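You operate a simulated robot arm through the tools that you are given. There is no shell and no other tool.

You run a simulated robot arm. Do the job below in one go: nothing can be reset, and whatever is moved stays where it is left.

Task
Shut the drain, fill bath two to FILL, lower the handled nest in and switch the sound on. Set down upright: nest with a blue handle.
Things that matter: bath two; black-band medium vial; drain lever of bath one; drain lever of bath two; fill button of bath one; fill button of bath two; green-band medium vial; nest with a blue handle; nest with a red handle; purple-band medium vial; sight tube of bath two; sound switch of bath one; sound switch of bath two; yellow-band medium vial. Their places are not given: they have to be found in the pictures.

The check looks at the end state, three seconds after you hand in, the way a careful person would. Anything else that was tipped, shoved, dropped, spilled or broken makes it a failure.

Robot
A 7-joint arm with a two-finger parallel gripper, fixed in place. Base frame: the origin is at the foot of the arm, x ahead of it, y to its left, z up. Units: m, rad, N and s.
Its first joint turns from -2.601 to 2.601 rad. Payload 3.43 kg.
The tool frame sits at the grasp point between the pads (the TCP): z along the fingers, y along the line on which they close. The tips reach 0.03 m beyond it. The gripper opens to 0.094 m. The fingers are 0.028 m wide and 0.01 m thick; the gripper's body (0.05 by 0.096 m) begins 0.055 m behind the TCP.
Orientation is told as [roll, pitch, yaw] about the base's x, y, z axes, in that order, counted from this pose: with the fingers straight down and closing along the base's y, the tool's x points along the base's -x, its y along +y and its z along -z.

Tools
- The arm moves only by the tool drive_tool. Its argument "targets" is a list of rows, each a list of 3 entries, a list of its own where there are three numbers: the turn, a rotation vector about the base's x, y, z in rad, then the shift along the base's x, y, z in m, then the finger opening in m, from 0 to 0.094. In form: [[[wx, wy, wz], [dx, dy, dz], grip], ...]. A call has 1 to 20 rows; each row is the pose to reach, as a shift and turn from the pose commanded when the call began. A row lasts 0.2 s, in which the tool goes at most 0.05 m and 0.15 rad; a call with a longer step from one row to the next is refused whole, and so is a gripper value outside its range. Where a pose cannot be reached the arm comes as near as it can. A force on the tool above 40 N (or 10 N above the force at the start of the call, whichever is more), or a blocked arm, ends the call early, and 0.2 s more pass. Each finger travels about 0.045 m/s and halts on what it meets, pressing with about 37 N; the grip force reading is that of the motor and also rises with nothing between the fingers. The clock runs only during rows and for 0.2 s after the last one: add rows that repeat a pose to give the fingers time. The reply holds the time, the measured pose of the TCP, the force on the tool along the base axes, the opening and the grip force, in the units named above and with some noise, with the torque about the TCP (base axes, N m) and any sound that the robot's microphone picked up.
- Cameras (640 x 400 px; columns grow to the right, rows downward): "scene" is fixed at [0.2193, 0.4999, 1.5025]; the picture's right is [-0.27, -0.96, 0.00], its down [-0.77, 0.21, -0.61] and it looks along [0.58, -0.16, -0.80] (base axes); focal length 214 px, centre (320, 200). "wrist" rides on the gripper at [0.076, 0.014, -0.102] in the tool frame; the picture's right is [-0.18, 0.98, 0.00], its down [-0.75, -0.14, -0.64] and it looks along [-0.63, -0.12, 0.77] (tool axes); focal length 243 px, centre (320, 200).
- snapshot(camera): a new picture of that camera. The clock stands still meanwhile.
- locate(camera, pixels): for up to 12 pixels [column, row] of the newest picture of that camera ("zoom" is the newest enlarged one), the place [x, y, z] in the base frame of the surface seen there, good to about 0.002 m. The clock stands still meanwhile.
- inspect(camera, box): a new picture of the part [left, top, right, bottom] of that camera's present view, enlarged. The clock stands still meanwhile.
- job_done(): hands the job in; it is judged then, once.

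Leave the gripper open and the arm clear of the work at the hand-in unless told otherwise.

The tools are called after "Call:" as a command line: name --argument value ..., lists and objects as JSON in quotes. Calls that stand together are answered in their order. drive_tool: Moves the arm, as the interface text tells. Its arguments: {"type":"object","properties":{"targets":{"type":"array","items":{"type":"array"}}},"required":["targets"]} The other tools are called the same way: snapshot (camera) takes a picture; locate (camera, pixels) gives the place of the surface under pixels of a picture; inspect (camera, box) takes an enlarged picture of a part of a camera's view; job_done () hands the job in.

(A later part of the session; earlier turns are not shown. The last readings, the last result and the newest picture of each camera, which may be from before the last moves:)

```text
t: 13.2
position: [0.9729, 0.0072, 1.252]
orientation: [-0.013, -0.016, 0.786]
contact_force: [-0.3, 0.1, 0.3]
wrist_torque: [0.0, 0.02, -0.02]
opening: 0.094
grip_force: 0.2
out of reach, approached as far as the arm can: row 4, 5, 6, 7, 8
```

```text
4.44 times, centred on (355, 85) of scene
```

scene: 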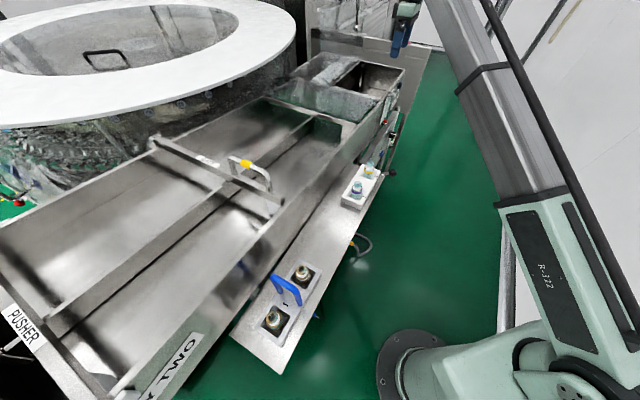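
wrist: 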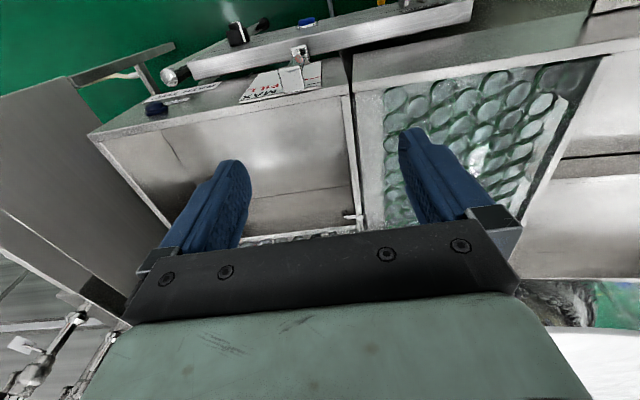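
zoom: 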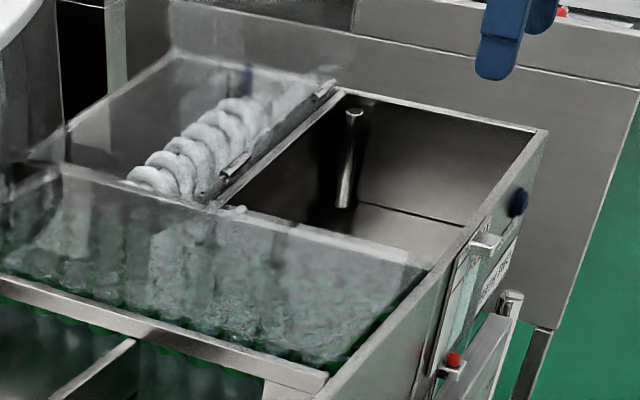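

Bath two's rim is at z≈1.06, its floor at z≈0.944, and its inside is about 0.32 m by 0.2 m. I'll test how far out the tool can go above it with empty fingers, staying above the rim.

Call:
drive_tool --targets '[[[0, 0, 0], [0.01, -0.005, -0.04], 0.094], [[0.01, 0.01, 0], [0.03, -0.01, -0.08], 0.094], [[0.01, 0.02, 0], [0.06, -0.01, -0.1], 0.094], [[0.01, 0.02, 0], [0.085, -0.01, -0.1], 0.094], [[0.01, 0.02, 0], [0.105, -0.01, -0.1], 0.094]]'

Call:
snapshot --camera "wrist"

```text
t: 14.4
position: [1.0779, -0.0027, 1.1519]
orientation: [0.021, 0.005, 0.785]
contact_force: [0.7, -1.0, 0.0]
wrist_torque: [-0.01, 0.03, 0.01]
opening: 0.0939
grip_force: 0.0
```

```text
taken
```

wrist: 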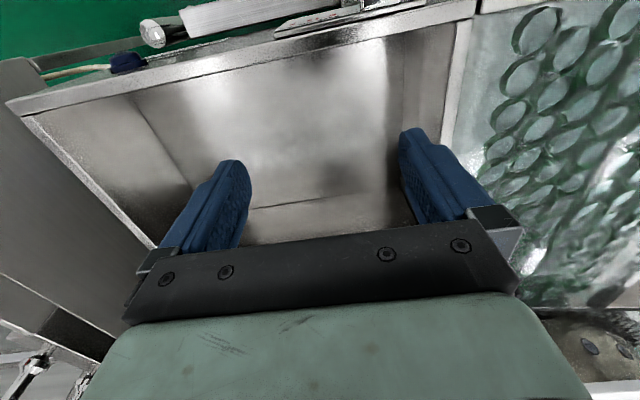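

Reachable at r≈1.08. I'll test lowering to the release height (TCP z≈1.07) here inside the bath's opening.

Call:
drive_tool --targets '[[[-0.0113, -0.0184, 0], [0, 0, -0.03], 0.094], [[-0.0113, -0.0184, 0], [0, 0, -0.06], 0.094], [[-0.0113, -0.0184, 0], [0, 0, -0.085], 0.094]]'

Call:
snapshot --camera "wrist"

Call:
snapshot --camera "scene"

Call:
inspect --camera "scene" --box '[320, 40, 420, 110]'

```text
t: 15.2
position: [1.0781, -0.0047, 1.0672]
orientation: [-0.001, 0.0, 0.787]
contact_force: [-0.3, 0.0, -0.1]
wrist_torque: [0.0, 0.02, -0.03]
opening: 0.0942
grip_force: 0.2
```

```text
taken
```

wrist: 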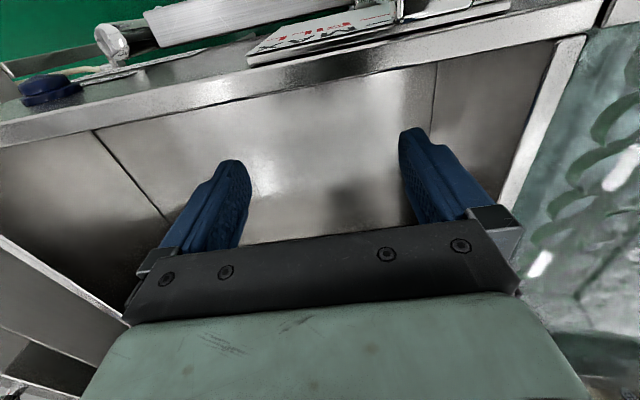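

```text
taken
```

scene: 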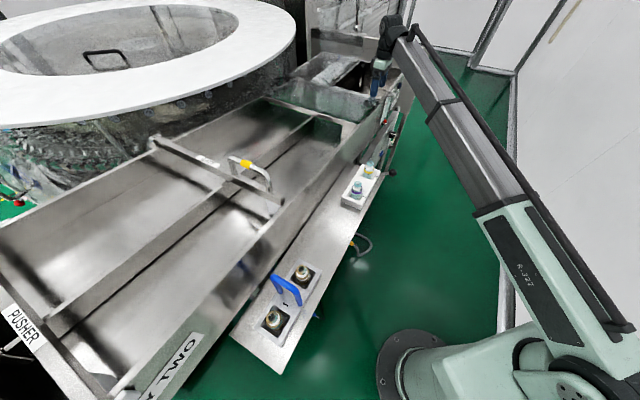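

```text
5.71 times, centred on (370, 75) of scene
```

zoom: 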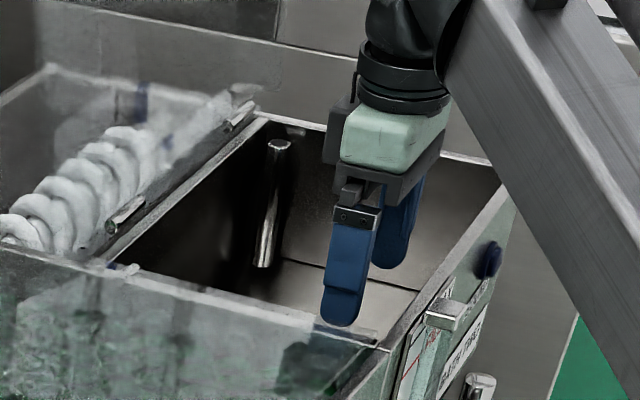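

The bath is reachable. Now the drain: I'll retreat upward, close the fingers, and move to above the lever ball at about (0.752,0.032,0.855), then look.

Call:
drive_tool --targets '[[[0, 0, 0], [0, 0, 0.045], 0.094], [[0, 0, 0], [-0.01, 0, 0.085], 0.06], [[0, 0, 0], [-0.055, 0.005, 0.09], 0.03], [[0, 0, 0], [-0.1, 0.01, 0.09], 0], [[0, 0, 0], [-0.145, 0.015, 0.085], 0], [[0, 0, 0], [-0.19, 0.02, 0.075], 0], [[0, 0, 0], [-0.235, 0.025, 0.06], 0], [[0, 0, 0], [-0.28, 0.03, 0.03], 0], [[0, 0, 0], [-0.32, 0.035, 0.0], 0], [[0, 0, 0], [-0.326, 0.037, -0.04], 0]]'

Call:
snapshot --camera "wrist"

Call:
inspect --camera "scene" --box '[350, 130, 430, 210]'

```text
refused: row 8 steps farther than a row can; nothing moved
```

```text
taken
```

wrist: 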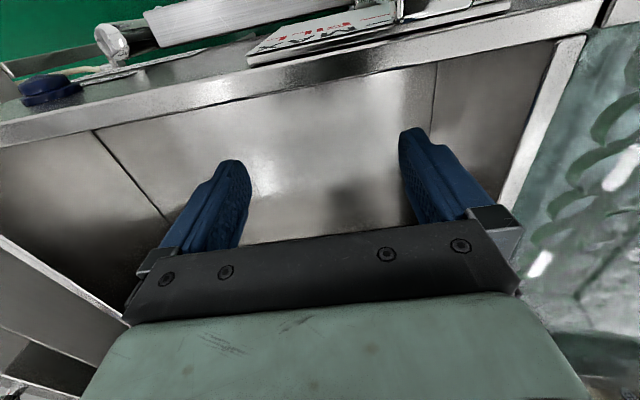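

```text
5.00 times, centred on (390, 170) of scene
```

zoom: 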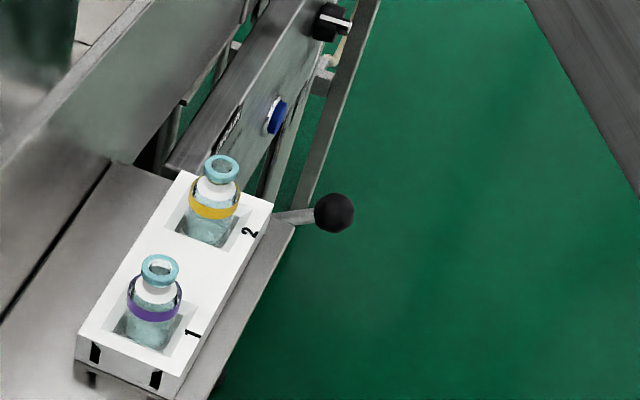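

A step was slightly too long. I'll resend with smaller steps.

Call:
drive_tool --targets '[[[0, 0, 0], [0, 0, 0.045], 0.094], [[0, 0, 0], [-0.01, 0, 0.085], 0.06], [[0, 0, 0], [-0.055, 0.005, 0.09], 0.03], [[0, 0, 0], [-0.1, 0.01, 0.09], 0], [[0, 0, 0], [-0.145, 0.015, 0.08], 0], [[0, 0, 0], [-0.185, 0.02, 0.065], 0], [[0, 0, 0], [-0.225, 0.025, 0.045], 0], [[0, 0, 0], [-0.262, 0.03, 0.02], 0], [[0, 0, 0], [-0.295, 0.035, -0.005], 0], [[0, 0, 0], [-0.326, 0.037, -0.04], 0]]'

Call:
snapshot --camera "wrist"

Call:
locate --camera "scene" --pixels '[[393, 172], [358, 190]]'

```text
t: 17.4
position: [0.7532, 0.034, 1.03]
orientation: [0.001, 0.0, 0.787]
contact_force: [0.9, 0.5, 0.3]
wrist_torque: [-0.02, -0.01, -0.01]
opening: 0.0003
grip_force: 33.2
```

```text
taken
```

wrist: 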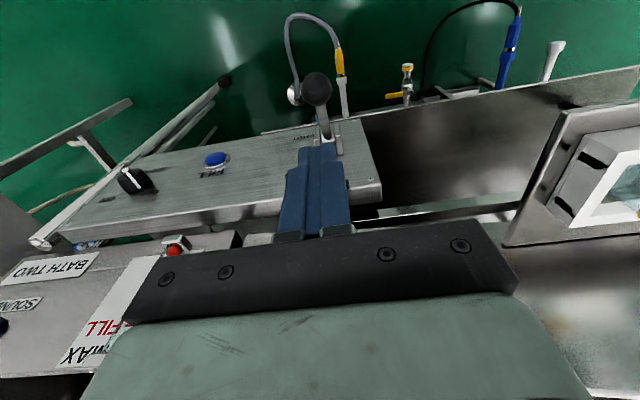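

```text
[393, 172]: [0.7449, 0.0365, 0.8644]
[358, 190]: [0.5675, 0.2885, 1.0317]
```

The ball is at (317,88) in the wrist view. I'll locate it more precisely, plus the knob and button.

Call:
locate --camera "wrist" --pixels '[[317, 88], [306, 88], [328, 90], [317, 78], [317, 99], [325, 125], [340, 145], [216, 158], [133, 180], [175, 250], [220, 165], [130, 205]]'

Call:
inspect --camera "wrist" --box '[270, 60, 370, 180]'

Call:
inspect --camera "wrist" --box '[90, 140, 250, 240]'

Call:
inspect --camera "wrist" --box '[0, 220, 260, 390]'

```text
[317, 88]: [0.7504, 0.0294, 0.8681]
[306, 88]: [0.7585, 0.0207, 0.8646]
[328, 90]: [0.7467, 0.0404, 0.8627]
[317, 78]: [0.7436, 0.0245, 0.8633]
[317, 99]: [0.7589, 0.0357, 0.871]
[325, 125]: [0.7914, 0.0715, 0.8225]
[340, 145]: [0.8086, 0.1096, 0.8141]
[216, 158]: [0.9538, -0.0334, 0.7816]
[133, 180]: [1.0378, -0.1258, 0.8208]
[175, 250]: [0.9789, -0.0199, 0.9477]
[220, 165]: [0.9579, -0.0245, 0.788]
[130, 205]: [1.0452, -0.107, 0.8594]
```

```text
3.33 times, centred on (320, 120) of wrist
```

zoom: 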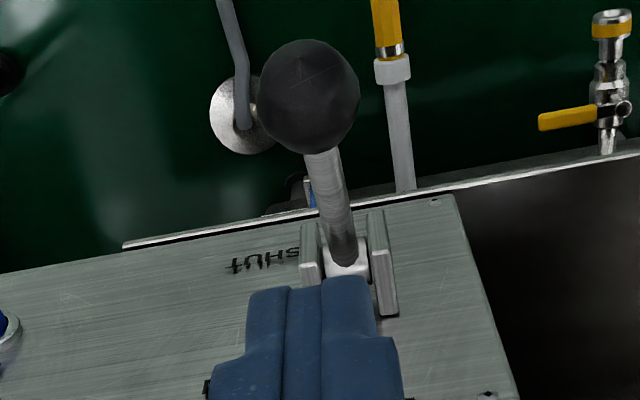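

```text
4.00 times, centred on (170, 190) of wrist
```

zoom: 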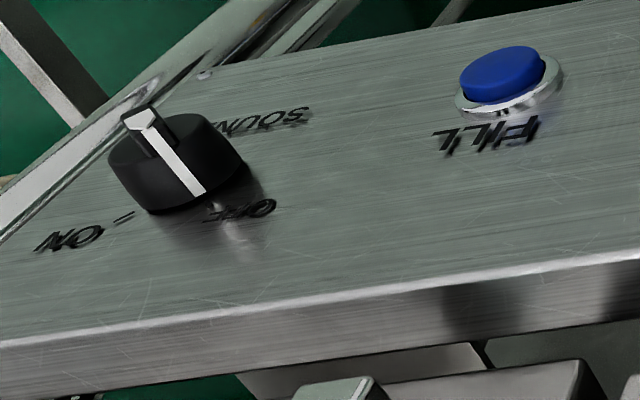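

```text
2.35 times, centred on (130, 305) of wrist
```

zoom: 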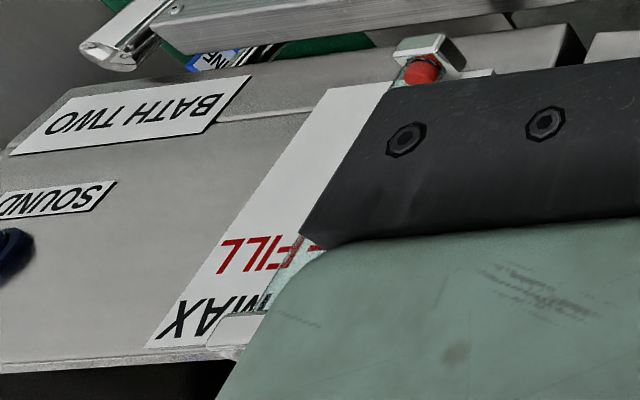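

The ball's center is about (0.750,0.028,0.855). With the fingers closed, I'll come down on it and follow its arc toward SHUT; the force limit will stop me at the end stop.

Call:
drive_tool --targets '[[[0, 0, 0], [-0.0033, -0.0061, -0.045], 0], [[0, 0, 0], [-0.0033, -0.0061, -0.085], 0], [[0, 0, 0], [-0.0033, -0.0061, -0.115], 0], [[0, 0, 0], [-0.0033, -0.0061, -0.129], 0], [[0, 0, 0], [-0.0096, -0.0124, -0.148], 0], [[0, 0, 0], [-0.0131, -0.016, -0.165], 0], [[0, 0, 0], [-0.0137, -0.0165, -0.182], 0], [[0, 0, 0], [-0.0131, -0.016, -0.199], 0], [[0, 0, 0], [-0.0096, -0.0124, -0.216], 0], [[0, 0, 0], [-0.0033, -0.0061, -0.232], 0]]'

Call:
snapshot --camera "wrist"

Call:
inspect --camera "wrist" --box '[240, 60, 400, 180]'

Call:
inspect --camera "scene" --box '[340, 110, 440, 210]'

```text
t: 19.6
position: [0.7506, 0.0271, 0.7966]
orientation: [0.0, 0.0, 0.787]
contact_force: [0.3, 0.5, -0.3]
wrist_torque: [0.0, -0.01, 0.01]
opening: 0.0
grip_force: 33.1
```

```text
taken
```

wrist: 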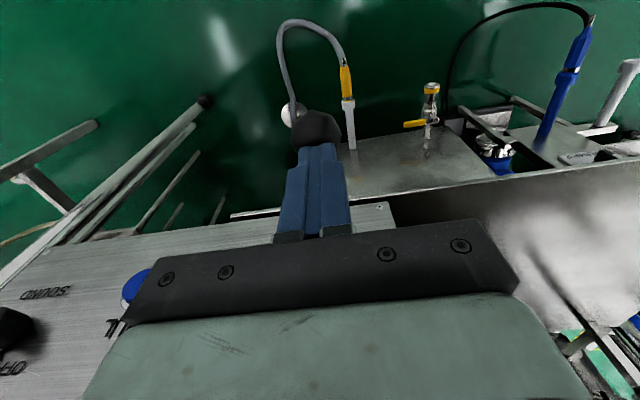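

```text
3.33 times, centred on (320, 120) of wrist
```

zoom: 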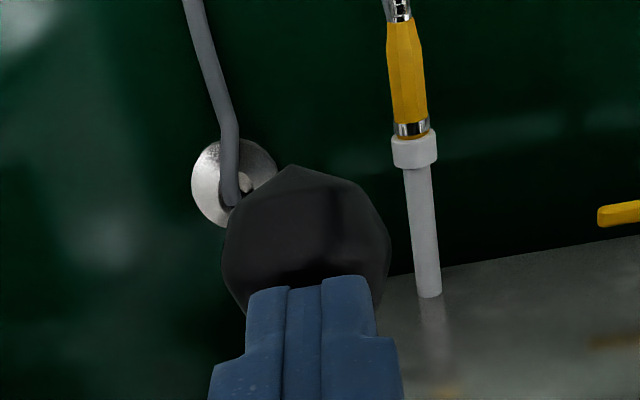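

```text
4.00 times, centred on (390, 160) of scene
```

zoom: 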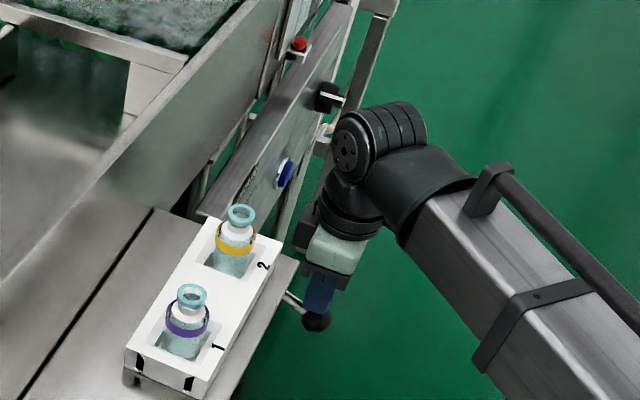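

No stop met yet; the lever moves freely. I'll keep following the arc further down in small steps until it stops.

Call:
drive_tool --targets '[[[0, 0, 0], [0.003, 0.003, -0.008], 0], [[0, 0, 0], [0.006, 0.006, -0.014], 0], [[0, 0, 0], [0.01, 0.01, -0.021], 0], [[0, 0, 0], [0.015, 0.015, -0.027], 0]]'

Call:
snapshot --camera "wrist"

Call:
inspect --camera "wrist" --box '[240, 60, 400, 180]'

```text
t: 20.5
position: [0.7579, 0.0365, 0.7787]
orientation: [-0.004, 0.004, 0.786]
contact_force: [-5.8, -3.4, 19.5]
wrist_torque: [0.07, -0.03, 0.0]
opening: 0.0002
grip_force: 32.8
stopped in row 4: the force on the tool passed its limit at 55 N (the readings are from after the stop); the commanded pose is now the measured one
```

```text
taken
```

wrist: 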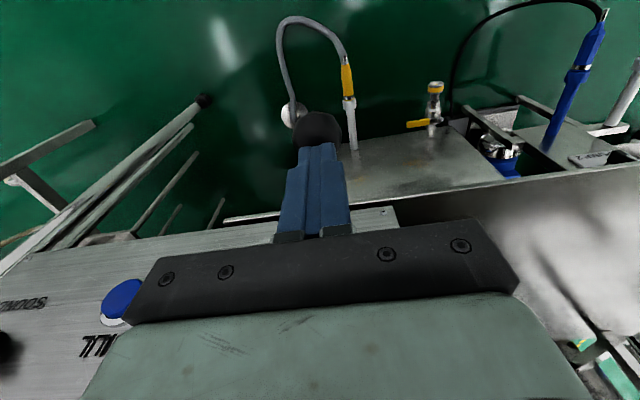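

```text
3.33 times, centred on (320, 120) of wrist
```

zoom: 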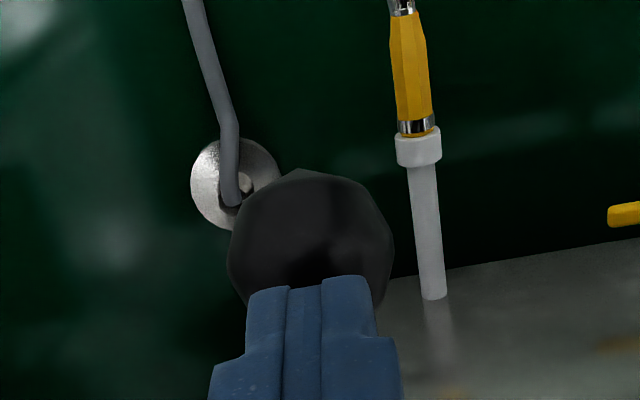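

The lever hit its lower stop (55 N). I'll lift off and check it.

Call:
drive_tool --targets '[[[0, 0, 0], [-0.002, -0.002, 0.01], 0], [[0, 0, 0], [-0.02, -0.02, 0.05], 0], [[0, 0, 0], [-0.04, -0.04, 0.085], 0], [[0, 0, 0], [-0.06, -0.06, 0.12], 0], [[0, 0, 0], [-0.06, -0.06, 0.16], 0]]'

Call:
snapshot --camera "wrist"

Call:
inspect --camera "wrist" --box '[220, 120, 460, 250]'

Call:
inspect --camera "scene" --box '[340, 110, 440, 210]'

```text
t: 21.7
position: [0.6986, -0.0246, 0.9386]
orientation: [-0.003, 0.007, 0.785]
contact_force: [0.1, 0.2, -0.2]
wrist_torque: [-0.01, 0.01, -0.04]
opening: 0.0001
grip_force: 33.2
```

```text
taken
```

wrist: 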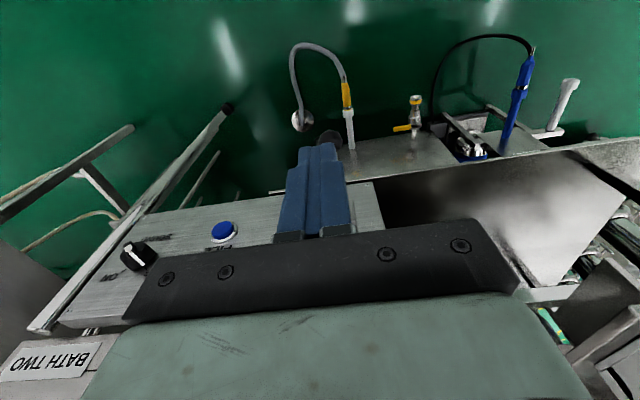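

```text
2.67 times, centred on (340, 185) of wrist
```

zoom: 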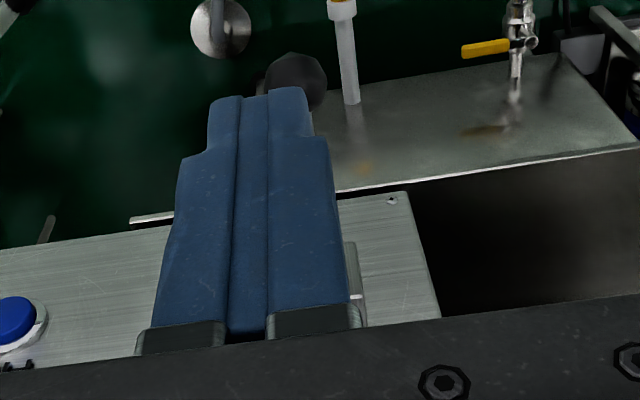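

```text
4.00 times, centred on (390, 160) of scene
```

zoom: 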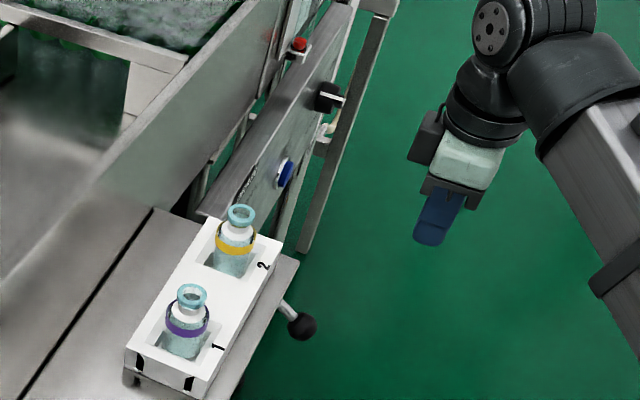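

The lever ball now hangs low at (300,325 in zoom) – SHUT. Next, I'll move in front of the FILL button, staying 0.2 m off the panel, and tilt the tool to point its fingers horizontally at the panel.

Call:
drive_tool --targets '[[[0, 0, 0], [0.028, -0.036, 0], 0], [[0, 0, 0], [0.056, -0.072, 0], 0], [[0, 0, 0], [0.084, -0.108, -0.01], 0], [[0, 0, 0], [0.112, -0.144, -0.02], 0], [[0, 0, 0], [0.119, -0.157, -0.03], 0], [[0.1, -0.1, 0], [0.119, -0.157, -0.04], 0], [[0.2, -0.2, 0], [0.119, -0.157, -0.05], 0], [[0.3, -0.3, 0], [0.119, -0.157, -0.06], 0], [[0.4, -0.4, 0], [0.119, -0.157, -0.07], 0], [[0.5, -0.5, 0], [0.119, -0.157, -0.08], 0], [[0.6, -0.6, 0], [0.119, -0.157, -0.09], 0], [[0.7, -0.7, 0], [0.119, -0.157, -0.1], 0], [[0.8, -0.8, 0], [0.119, -0.157, -0.11], 0], [[0.9, -0.9, 0], [0.119, -0.157, -0.12], 0], [[1.0, -1.0, 0], [0.119, -0.157, -0.13], 0], [[1.1107, -1.1107, 0], [0.119, -0.157, -0.14], 0]]'

Call:
snapshot --camera "wrist"

Call:
snapshot --camera "scene"

```text
refused: row 16 steps farther than a row can; nothing moved
```

```text
taken
```

wrist: 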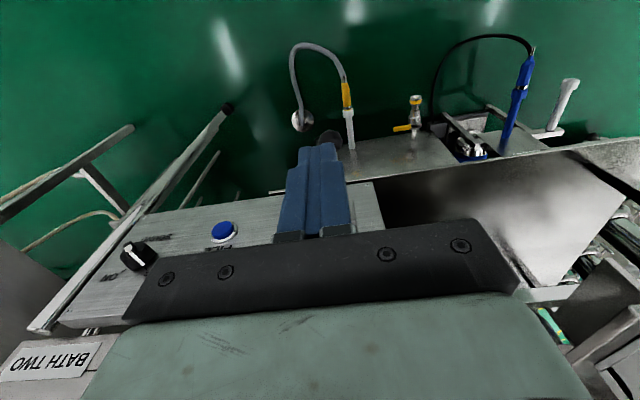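

```text
taken
```

scene: 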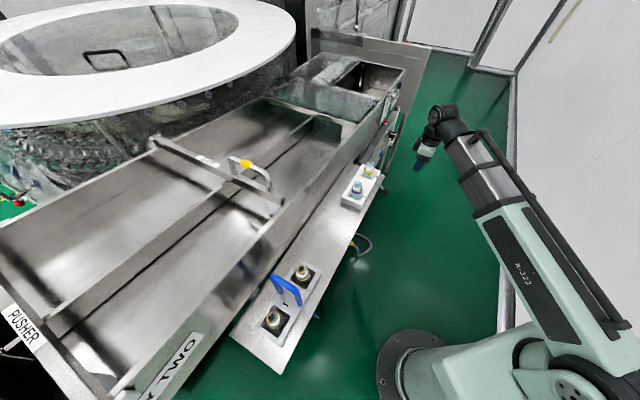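

One turn step was a bit large; I'll resend with an even split.

Call:
drive_tool --targets '[[[0, 0, 0], [0.028, -0.036, 0], 0], [[0, 0, 0], [0.056, -0.072, 0], 0], [[0, 0, 0], [0.084, -0.108, -0.01], 0], [[0, 0, 0], [0.112, -0.144, -0.02], 0], [[0.05, -0.05, 0], [0.119, -0.157, -0.03], 0], [[0.15, -0.15, 0], [0.119, -0.157, -0.04], 0], [[0.25, -0.25, 0], [0.119, -0.157, -0.05], 0], [[0.35, -0.35, 0], [0.119, -0.157, -0.06], 0], [[0.45, -0.45, 0], [0.119, -0.157, -0.07], 0], [[0.55, -0.55, 0], [0.119, -0.157, -0.08], 0], [[0.65, -0.65, 0], [0.119, -0.157, -0.09], 0], [[0.75, -0.75, 0], [0.119, -0.157, -0.1], 0], [[0.85, -0.85, 0], [0.119, -0.157, -0.11], 0], [[0.95, -0.95, 0], [0.119, -0.157, -0.12], 0], [[1.05, -1.05, 0], [0.119, -0.157, -0.13], 0], [[1.1107, -1.1107, 0], [0.119, -0.157, -0.14], 0]]'

Call:
snapshot --camera "wrist"

Call:
snapshot --camera "scene"

```text
t: 25.1
position: [0.8193, -0.1809, 0.7973]
orientation: [-0.207, -1.57, 0.989]
contact_force: [0.2, -0.1, -0.7]
wrist_torque: [-0.02, 0.02, -0.01]
opening: 0.0002
grip_force: 32.6
```

```text
taken
```

wrist: 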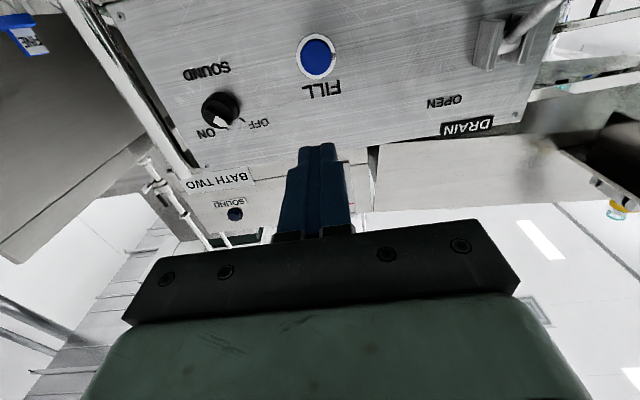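

```text
taken
```

scene: 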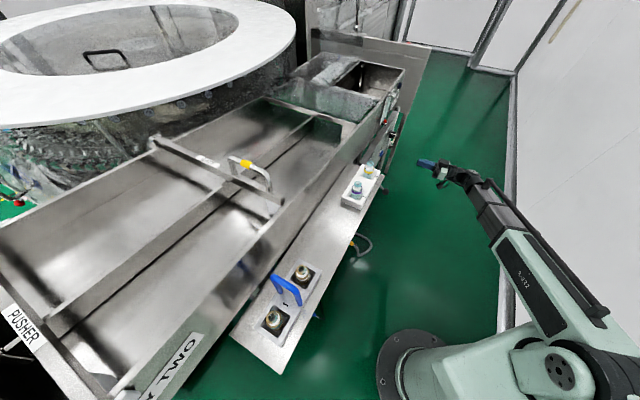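

Full 90° worked; I have a clear frontal view of the panel (upside-down). I'll locate the button (317,57), the knob (220,110), and enlarge both.

Call:
locate --camera "wrist" --pixels '[[317, 57], [300, 57], [335, 57], [222, 108], [212, 100], [235, 118], [290, 110], [250, 80], [400, 60], [500, 60], [240, 150], [180, 120]]'

Call:
inspect --camera "wrist" --box '[170, 50, 290, 150]'

Call:
inspect --camera "wrist" --box '[280, 20, 570, 150]'

```text
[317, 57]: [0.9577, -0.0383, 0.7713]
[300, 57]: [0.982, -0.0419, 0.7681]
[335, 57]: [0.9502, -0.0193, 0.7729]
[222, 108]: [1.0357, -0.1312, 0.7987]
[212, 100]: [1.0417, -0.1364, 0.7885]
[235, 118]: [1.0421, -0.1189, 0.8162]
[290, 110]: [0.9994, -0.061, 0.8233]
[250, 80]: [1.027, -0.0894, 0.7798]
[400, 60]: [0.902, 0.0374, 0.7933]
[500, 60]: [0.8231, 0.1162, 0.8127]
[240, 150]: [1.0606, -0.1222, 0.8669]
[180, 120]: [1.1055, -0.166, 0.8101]
```

```text
4.00 times, centred on (230, 100) of wrist
```

zoom: 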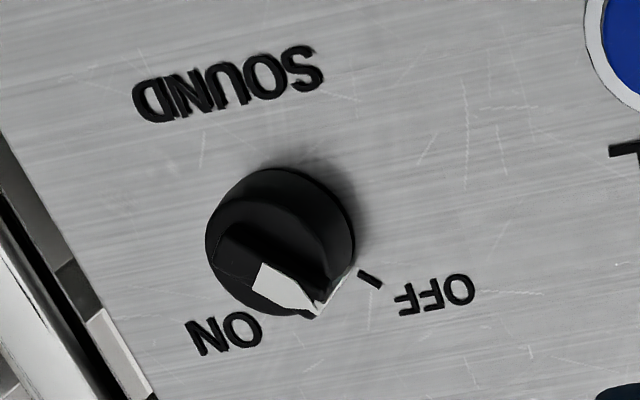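

```text
2.21 times, centred on (425, 85) of wrist
```

zoom: 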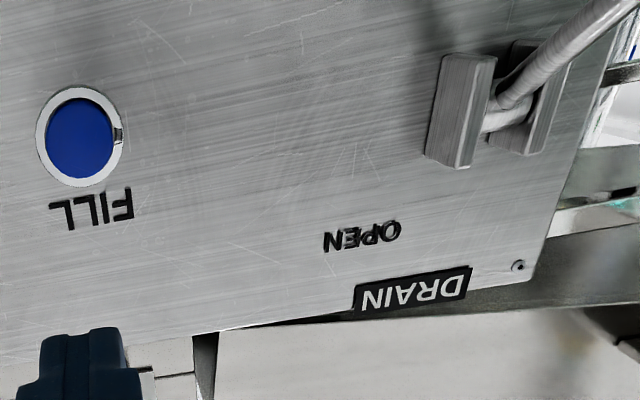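

Button center is (0.958,-0.038,0.772). I'll align, approach, press it briefly with the closed fingertips, and back off.

Call:
drive_tool --targets '[[[0, 0, 0], [-0.002, 0.002, -0.024], 0], [[0, 0, 0], [0.026, 0.03, -0.026], 0], [[0, 0, 0], [0.055, 0.059, -0.026], 0], [[0, 0, 0], [0.083, 0.087, -0.026], 0], [[0, 0, 0], [0.104, 0.108, -0.026], 0], [[0, 0, 0], [0.111, 0.115, -0.026], 0], [[0, 0, 0], [0.1153, 0.1193, -0.026], 0], [[0, 0, 0], [0.1195, 0.1235, -0.026], 0], [[0, 0, 0], [0.1225, 0.1265, -0.026], 0], [[0, 0, 0], [0.111, 0.115, -0.026], 0], [[0, 0, 0], [0.09, 0.094, -0.026], 0]]'

Call:
snapshot --camera "wrist"

Call:
inspect --camera "scene" --box '[340, 60, 440, 140]'

```text
t: 27.5
position: [0.9066, -0.0851, 0.7694]
orientation: [0.226, -1.566, 0.556]
contact_force: [-0.6, -1.1, -0.1]
wrist_torque: [0.02, 0.02, -0.01]
opening: 0.0
grip_force: 33.0
heard: click
```

```text
taken
```

wrist: 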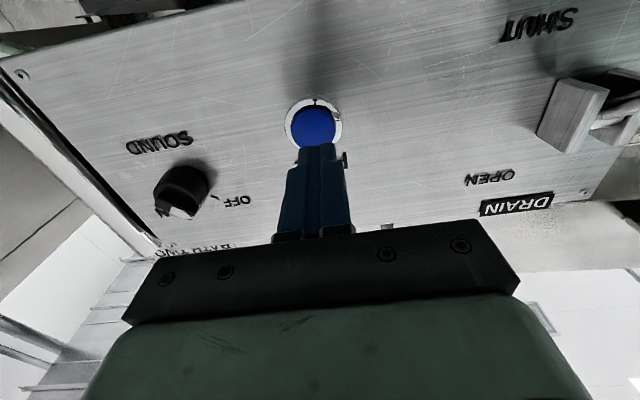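

```text
5.00 times, centred on (390, 100) of scene
```

zoom: 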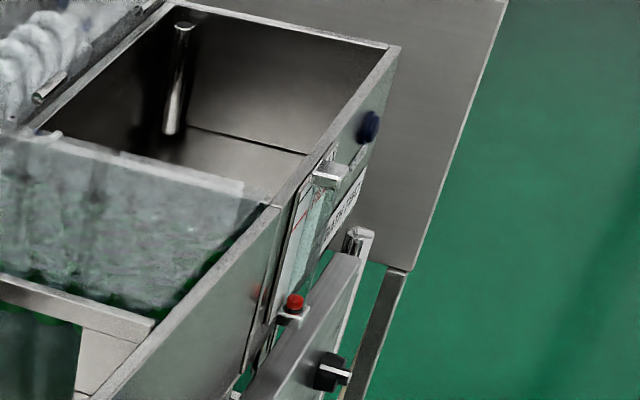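

A click was heard. I'll back off a bit more and wait 1 s to see whether the float rises.

Call:
drive_tool --targets '[[[0, 0, 0], [-0.01, -0.01, 0], 0], [[0, 0, 0], [-0.02, -0.02, 0], 0], [[0, 0, 0], [-0.02, -0.02, 0], 0], [[0, 0, 0], [-0.02, -0.02, 0], 0], [[0, 0, 0], [-0.02, -0.02, 0], 0]]'

Call:
inspect --camera "scene" --box '[370, 80, 410, 130]'

Call:
inspect --camera "scene" --box '[340, 50, 420, 110]'

```text
t: 28.7
position: [0.8863, -0.1062, 0.7705]
orientation: [0.14, -1.566, 0.644]
contact_force: [-1.3, 0.7, -0.6]
wrist_torque: [0.0, 0.0, 0.03]
opening: 0.0002
grip_force: 32.8
```

```text
8.00 times, centred on (390, 105) of scene
```

zoom: 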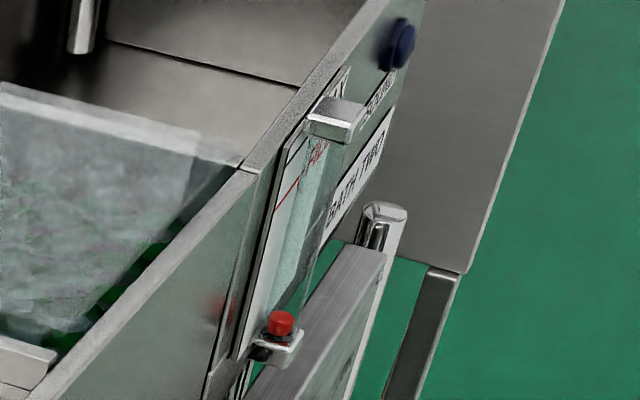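

```text
6.67 times, centred on (380, 80) of scene
```

zoom: 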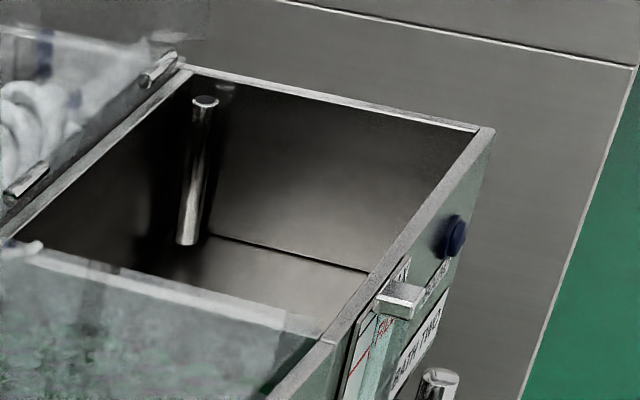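

The float looks nearly unchanged. I'll enlarge it strongly, wait 2 s more, and compare.

Call:
inspect --camera "scene" --box '[376, 90, 400, 126]'

Call:
drive_tool --targets '[[[0, 0, 0], [0, 0, 0], 0], [[0, 0, 0], [0, 0, 0], 0], [[0, 0, 0], [0, 0, 0], 0], [[0, 0, 0], [0, 0, 0], 0], [[0, 0, 0], [0, 0, 0], 0], [[0, 0, 0], [0, 0, 0], 0], [[0, 0, 0], [0, 0, 0], 0], [[0, 0, 0], [0, 0, 0], 0], [[0, 0, 0], [0, 0, 0], 0]]'

Call:
inspect --camera "scene" --box '[376, 90, 400, 126]'

```text
11.11 times, centred on (388, 108) of scene
```

zoom: 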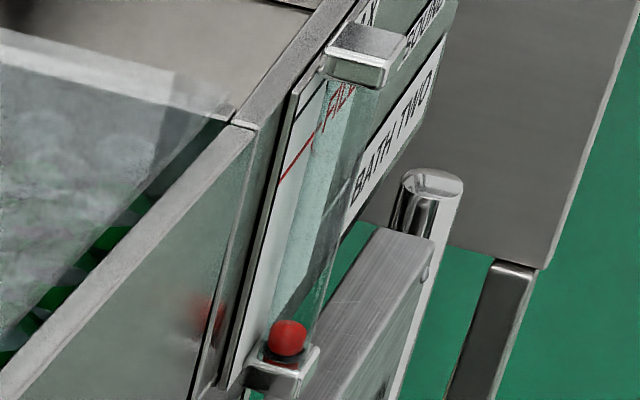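

```text
t: 30.7
position: [0.8875, -0.1057, 0.7709]
orientation: [0.139, -1.566, 0.647]
contact_force: [-1.1, -0.3, 0.7]
wrist_torque: [0.0, 0.03, -0.01]
opening: 0.0
grip_force: 33.2
```

```text
11.11 times, centred on (388, 108) of scene
```

zoom: 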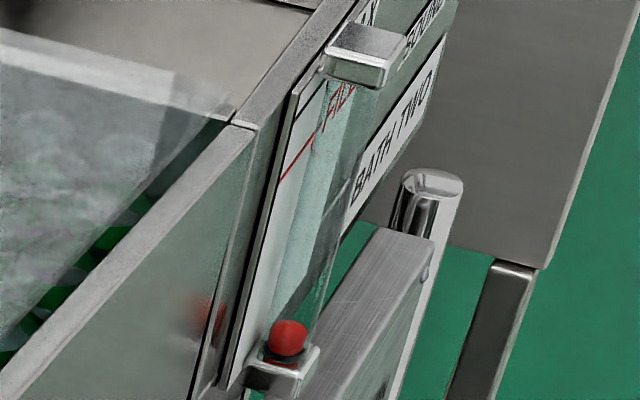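

The float didn't move while the button was released, so it fills only while pressed. I'll locate the FILL line's and the float's heights to track numerically.

Call:
locate --camera "zoom" --pixels '[[283, 176], [300, 158], [320, 134], [345, 100], [288, 335], [288, 325], [325, 170], [340, 100], [365, 20], [300, 60]]'

```text
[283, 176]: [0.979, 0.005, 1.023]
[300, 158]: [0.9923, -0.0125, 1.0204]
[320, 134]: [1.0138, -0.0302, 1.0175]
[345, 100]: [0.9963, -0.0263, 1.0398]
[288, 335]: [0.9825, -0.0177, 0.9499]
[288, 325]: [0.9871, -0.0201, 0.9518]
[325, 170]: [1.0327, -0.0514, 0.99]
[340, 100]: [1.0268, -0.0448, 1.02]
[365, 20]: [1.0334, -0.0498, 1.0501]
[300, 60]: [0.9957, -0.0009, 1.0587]
```

FILL line is at z≈1.021; the float is at about 0.945. I'll press and hold for about 1 s, then look with the button still held.

Call:
drive_tool --targets '[[[0, 0, 0], [0.02, 0.02, 0], 0], [[0, 0, 0], [0.04, 0.04, 0], 0], [[0, 0, 0], [0.048, 0.048, 0], 0], [[0, 0, 0], [0.0535, 0.0535, 0], 0], [[0, 0, 0], [0.0535, 0.0535, 0], 0], [[0, 0, 0], [0.0535, 0.0535, 0], 0], [[0, 0, 0], [0.0535, 0.0535, 0], 0], [[0, 0, 0], [0.0535, 0.0535, 0], 0]]'

Call:
inspect --camera "scene" --box '[376, 90, 400, 126]'

Call:
snapshot --camera "wrist"

```text
t: 32.5
position: [0.9417, -0.0538, 0.771]
orientation: [0.167, -1.568, 0.614]
contact_force: [-15.6, -13.6, 1.4]
wrist_torque: [0.07, -0.06, 0.07]
opening: 0.0001
grip_force: 32.8
heard: click
```

```text
11.11 times, centred on (388, 108) of scene
```

zoom: 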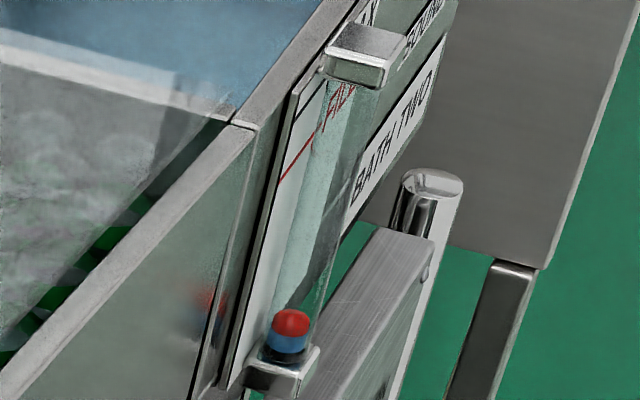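

```text
taken
```

wrist: 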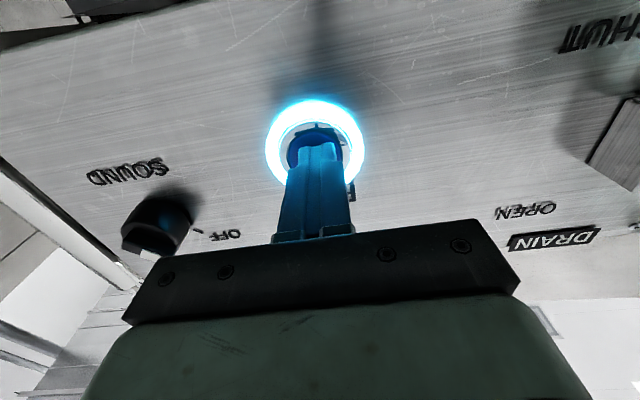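

While held, the button glows, water is seen in the bath and the float starts rising. I'll keep holding for 3 s more.

Call:
drive_tool --targets '[[[0, 0, 0], [0, 0, 0], 0], [[0, 0, 0], [0, 0, 0], 0], [[0, 0, 0], [0, 0, 0], 0], [[0, 0, 0], [0, 0, 0], 0], [[0, 0, 0], [0, 0, 0], 0], [[0, 0, 0], [0, 0, 0], 0], [[0, 0, 0], [0, 0, 0], 0], [[0, 0, 0], [0, 0, 0], 0], [[0, 0, 0], [0, 0, 0], 0], [[0, 0, 0], [0, 0, 0], 0], [[0, 0, 0], [0, 0, 0], 0], [[0, 0, 0], [0, 0, 0], 0], [[0, 0, 0], [0, 0, 0], 0], [[0, 0, 0], [0, 0, 0], 0]]'

Call:
inspect --camera "scene" --box '[376, 90, 400, 126]'

```text
t: 35.5
position: [0.9412, -0.055, 0.7706]
orientation: [0.148, -1.567, 0.634]
contact_force: [-15.5, -16.0, 3.0]
wrist_torque: [0.08, -0.11, -0.05]
opening: 0.0
grip_force: 32.6
```

```text
11.11 times, centred on (388, 108) of scene
```

zoom: 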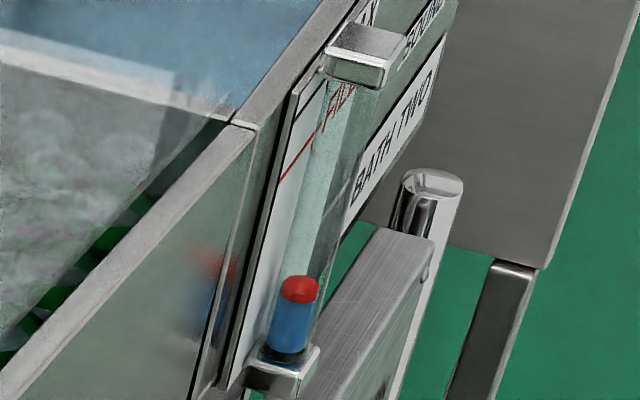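

The float is rising about 35 zoom-pixels in 3 s. I'll measure its height.

Call:
locate --camera "zoom" --pixels '[[300, 283], [302, 290], [300, 300], [292, 330]]'

Call:
drive_tool --targets '[[[0, 0, 0], [0, 0, 0], 0], [[0, 0, 0], [0, 0, 0], 0], [[0, 0, 0], [0, 0, 0], 0], [[0, 0, 0], [0, 0, 0], 0], [[0, 0, 0], [0, 0, 0], 0], [[0, 0, 0], [0, 0, 0], 0], [[0, 0, 0], [0, 0, 0], 0], [[0, 0, 0], [0, 0, 0], 0], [[0, 0, 0], [0, 0, 0], 0], [[0, 0, 0], [0, 0, 0], 0], [[0, 0, 0], [0, 0, 0], 0], [[0, 0, 0], [0, 0, 0], 0], [[0, 0, 0], [0, 0, 0], 0], [[0, 0, 0], [0, 0, 0], 0], [[0, 0, 0], [0, 0, 0], 0], [[0, 0, 0], [0, 0, 0], 0], [[0, 0, 0], [0, 0, 0], 0], [[0, 0, 0], [0, 0, 0], 0], [[0, 0, 0], [0, 0, 0], 0]]'

Call:
inspect --camera "scene" --box '[376, 90, 400, 126]'

Call:
inspect --camera "scene" --box '[340, 50, 420, 110]'

```text
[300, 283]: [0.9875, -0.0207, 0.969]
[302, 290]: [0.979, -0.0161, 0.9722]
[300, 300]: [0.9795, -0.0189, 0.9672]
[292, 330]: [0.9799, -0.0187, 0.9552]
```

```text
t: 39.5
position: [0.9407, -0.054, 0.7706]
orientation: [0.145, -1.566, 0.638]
contact_force: [-15.5, -16.6, 1.9]
wrist_torque: [0.14, -0.05, 0.0]
opening: 0.0
grip_force: 32.7
```

```text
11.11 times, centred on (388, 108) of scene
```

zoom: 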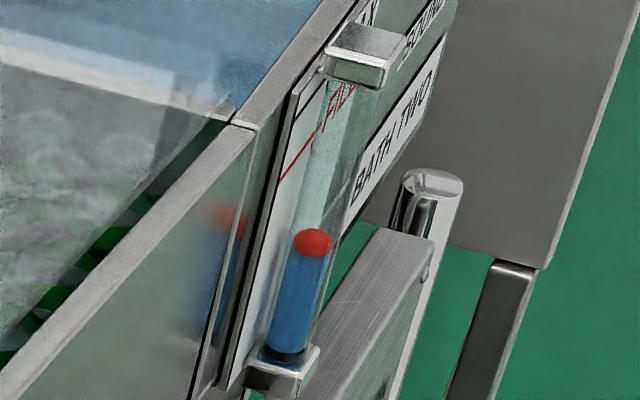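

```text
6.67 times, centred on (380, 80) of scene
```

zoom: 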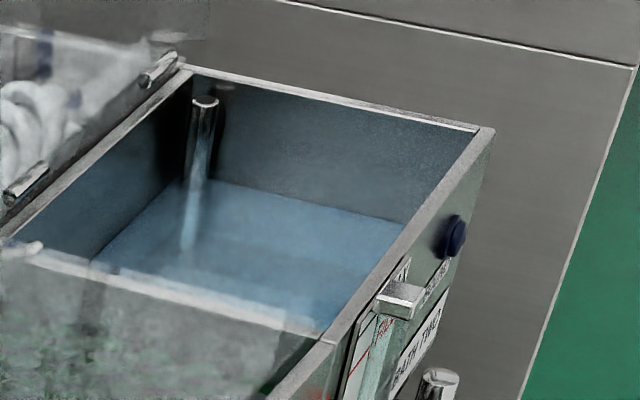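

Rising steadily (about 11.7 zoom-px/s). I'll measure the height again.

Call:
inspect --camera "scene" --box '[376, 90, 400, 126]'

Call:
locate --camera "zoom" --pixels '[[313, 235], [313, 243], [312, 252], [312, 258], [305, 280], [290, 168], [318, 137], [300, 157]]'

```text
11.11 times, centred on (388, 108) of scene
```

zoom: 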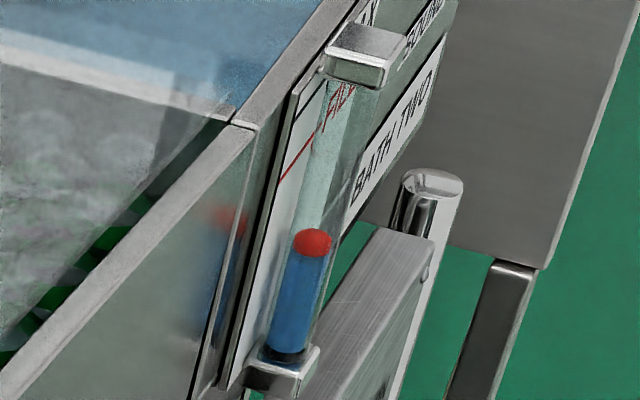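

```text
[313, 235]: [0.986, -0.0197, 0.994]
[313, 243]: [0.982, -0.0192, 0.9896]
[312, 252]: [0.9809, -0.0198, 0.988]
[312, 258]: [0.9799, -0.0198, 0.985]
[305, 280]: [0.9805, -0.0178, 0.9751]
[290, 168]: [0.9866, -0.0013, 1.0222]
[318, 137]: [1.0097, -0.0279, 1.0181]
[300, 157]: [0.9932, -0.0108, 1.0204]
```

Float center ≈0.989, rate ≈0.005 m/s, FILL ≈1.0205. I'll hold 4 s more (no more than 20 rows) and check again.

Call:
drive_tool --targets '[[[0, 0, 0], [0, 0, 0], 0], [[0, 0, 0], [0, 0, 0], 0], [[0, 0, 0], [0, 0, 0], 0], [[0, 0, 0], [0, 0, 0], 0], [[0, 0, 0], [0, 0, 0], 0], [[0, 0, 0], [0, 0, 0], 0], [[0, 0, 0], [0, 0, 0], 0], [[0, 0, 0], [0, 0, 0], 0], [[0, 0, 0], [0, 0, 0], 0], [[0, 0, 0], [0, 0, 0], 0], [[0, 0, 0], [0, 0, 0], 0], [[0, 0, 0], [0, 0, 0], 0], [[0, 0, 0], [0, 0, 0], 0], [[0, 0, 0], [0, 0, 0], 0], [[0, 0, 0], [0, 0, 0], 0], [[0, 0, 0], [0, 0, 0], 0], [[0, 0, 0], [0, 0, 0], 0], [[0, 0, 0], [0, 0, 0], 0], [[0, 0, 0], [0, 0, 0], 0]]'

Call:
inspect --camera "scene" --box '[376, 90, 400, 126]'

```text
t: 43.5
position: [0.941, -0.0546, 0.7715]
orientation: [0.148, -1.568, 0.632]
contact_force: [-16.4, -15.3, -0.6]
wrist_torque: [0.09, -0.08, 0.0]
opening: 0.0
grip_force: 32.6
```

```text
11.11 times, centred on (388, 108) of scene
```

zoom: 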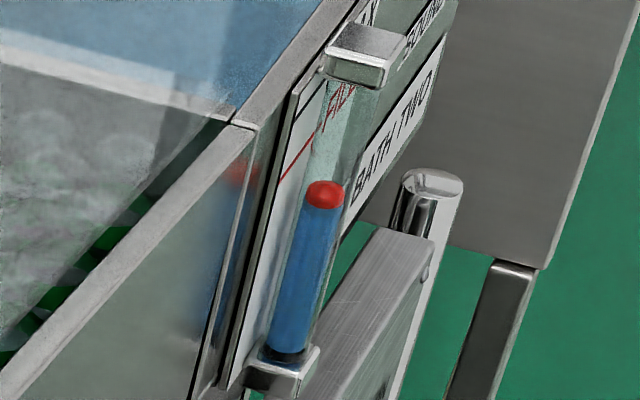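

Call:
locate --camera "zoom" --pixels '[[325, 187], [325, 194], [324, 202], [323, 208], [315, 235]]'

```text
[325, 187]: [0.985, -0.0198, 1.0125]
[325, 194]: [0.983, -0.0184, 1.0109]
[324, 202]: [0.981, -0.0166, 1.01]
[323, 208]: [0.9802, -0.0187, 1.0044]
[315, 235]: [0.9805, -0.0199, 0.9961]
```

Float center ≈1.009. I'll hold about 1.4 s more and check again before releasing.

Call:
drive_tool --targets '[[[0, 0, 0], [0, 0, 0], 0], [[0, 0, 0], [0, 0, 0], 0], [[0, 0, 0], [0, 0, 0], 0], [[0, 0, 0], [0, 0, 0], 0], [[0, 0, 0], [0, 0, 0], 0], [[0, 0, 0], [0, 0, 0], 0]]'

Call:
inspect --camera "scene" --box '[380, 90, 396, 114]'

Call:
inspect --camera "wrist" --box '[240, 80, 400, 260]'

```text
t: 44.9
position: [0.9412, -0.0549, 0.7701]
orientation: [0.144, -1.567, 0.637]
contact_force: [-15.8, -15.6, 0.1]
wrist_torque: [0.05, -0.06, 0.01]
opening: 0.0002
grip_force: 33.1
```

```text
16.00 times, centred on (388, 102) of scene
```

zoom: 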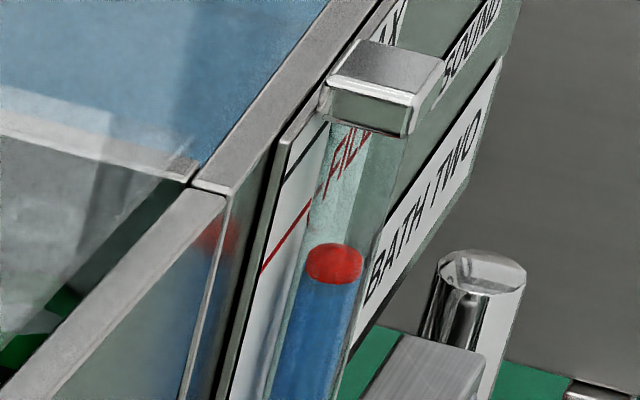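

```text
2.22 times, centred on (320, 170) of wrist
```

zoom: 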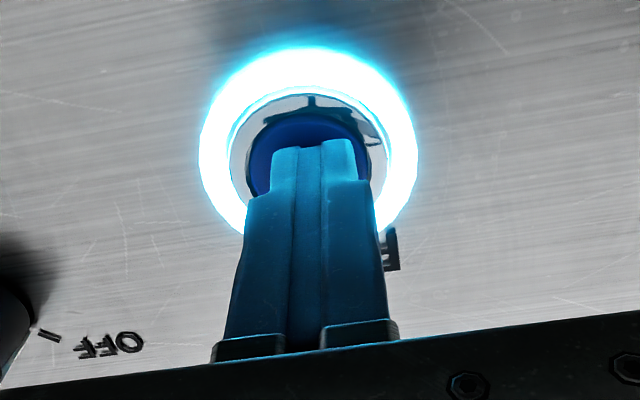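

The float is near the line. I'll re-take the enlargement and measure.

Call:
inspect --camera "scene" --box '[380, 90, 396, 114]'

Call:
locate --camera "zoom" --pixels '[[335, 250], [335, 256], [335, 263], [333, 272], [332, 281], [325, 300], [265, 270], [285, 243], [302, 222], [300, 165], [320, 135]]'

```text
16.00 times, centred on (388, 102) of scene
```

zoom: 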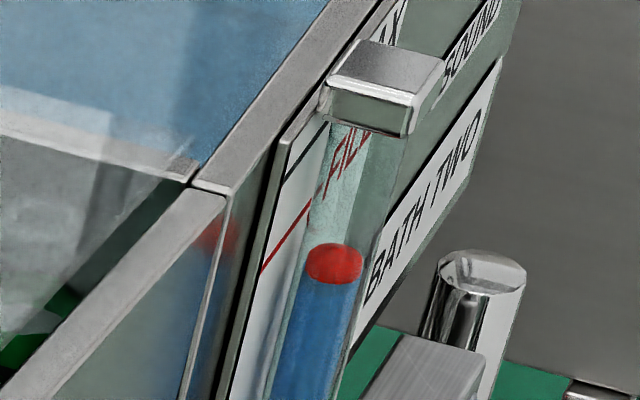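

```text
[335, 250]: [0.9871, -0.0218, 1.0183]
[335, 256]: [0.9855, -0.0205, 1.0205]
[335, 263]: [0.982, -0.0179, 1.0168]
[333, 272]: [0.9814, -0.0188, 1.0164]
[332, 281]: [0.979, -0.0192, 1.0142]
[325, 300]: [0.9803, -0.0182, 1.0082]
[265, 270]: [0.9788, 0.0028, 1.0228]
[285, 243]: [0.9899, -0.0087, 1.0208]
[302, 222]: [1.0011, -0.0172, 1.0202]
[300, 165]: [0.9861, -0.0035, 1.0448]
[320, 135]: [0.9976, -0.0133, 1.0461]
```

FILL is at ≈1.021, MAX ≈1.045; float center ≈1.0165. I'll also try to read the water surface in the bath directly.

Call:
snapshot --camera "scene"

Call:
locate --camera "scene" --pixels '[[370, 85], [375, 82], [380, 80], [372, 90], [365, 85], [360, 82], [385, 82]]'

```text
taken
```

scene: 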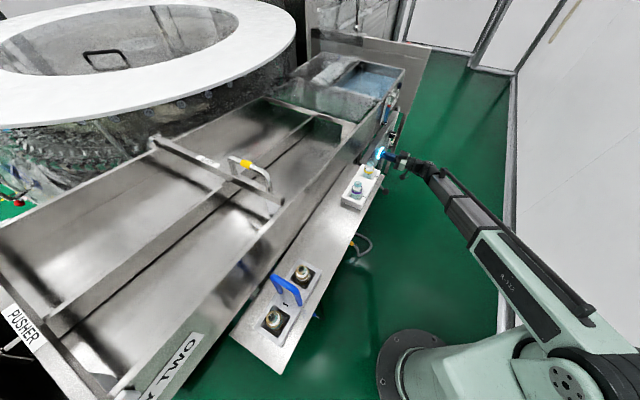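

```text
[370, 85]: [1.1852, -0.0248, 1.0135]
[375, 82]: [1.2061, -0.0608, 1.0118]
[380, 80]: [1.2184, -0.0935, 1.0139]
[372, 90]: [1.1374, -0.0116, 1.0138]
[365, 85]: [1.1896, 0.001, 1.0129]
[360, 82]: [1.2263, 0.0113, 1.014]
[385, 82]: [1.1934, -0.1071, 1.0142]
```

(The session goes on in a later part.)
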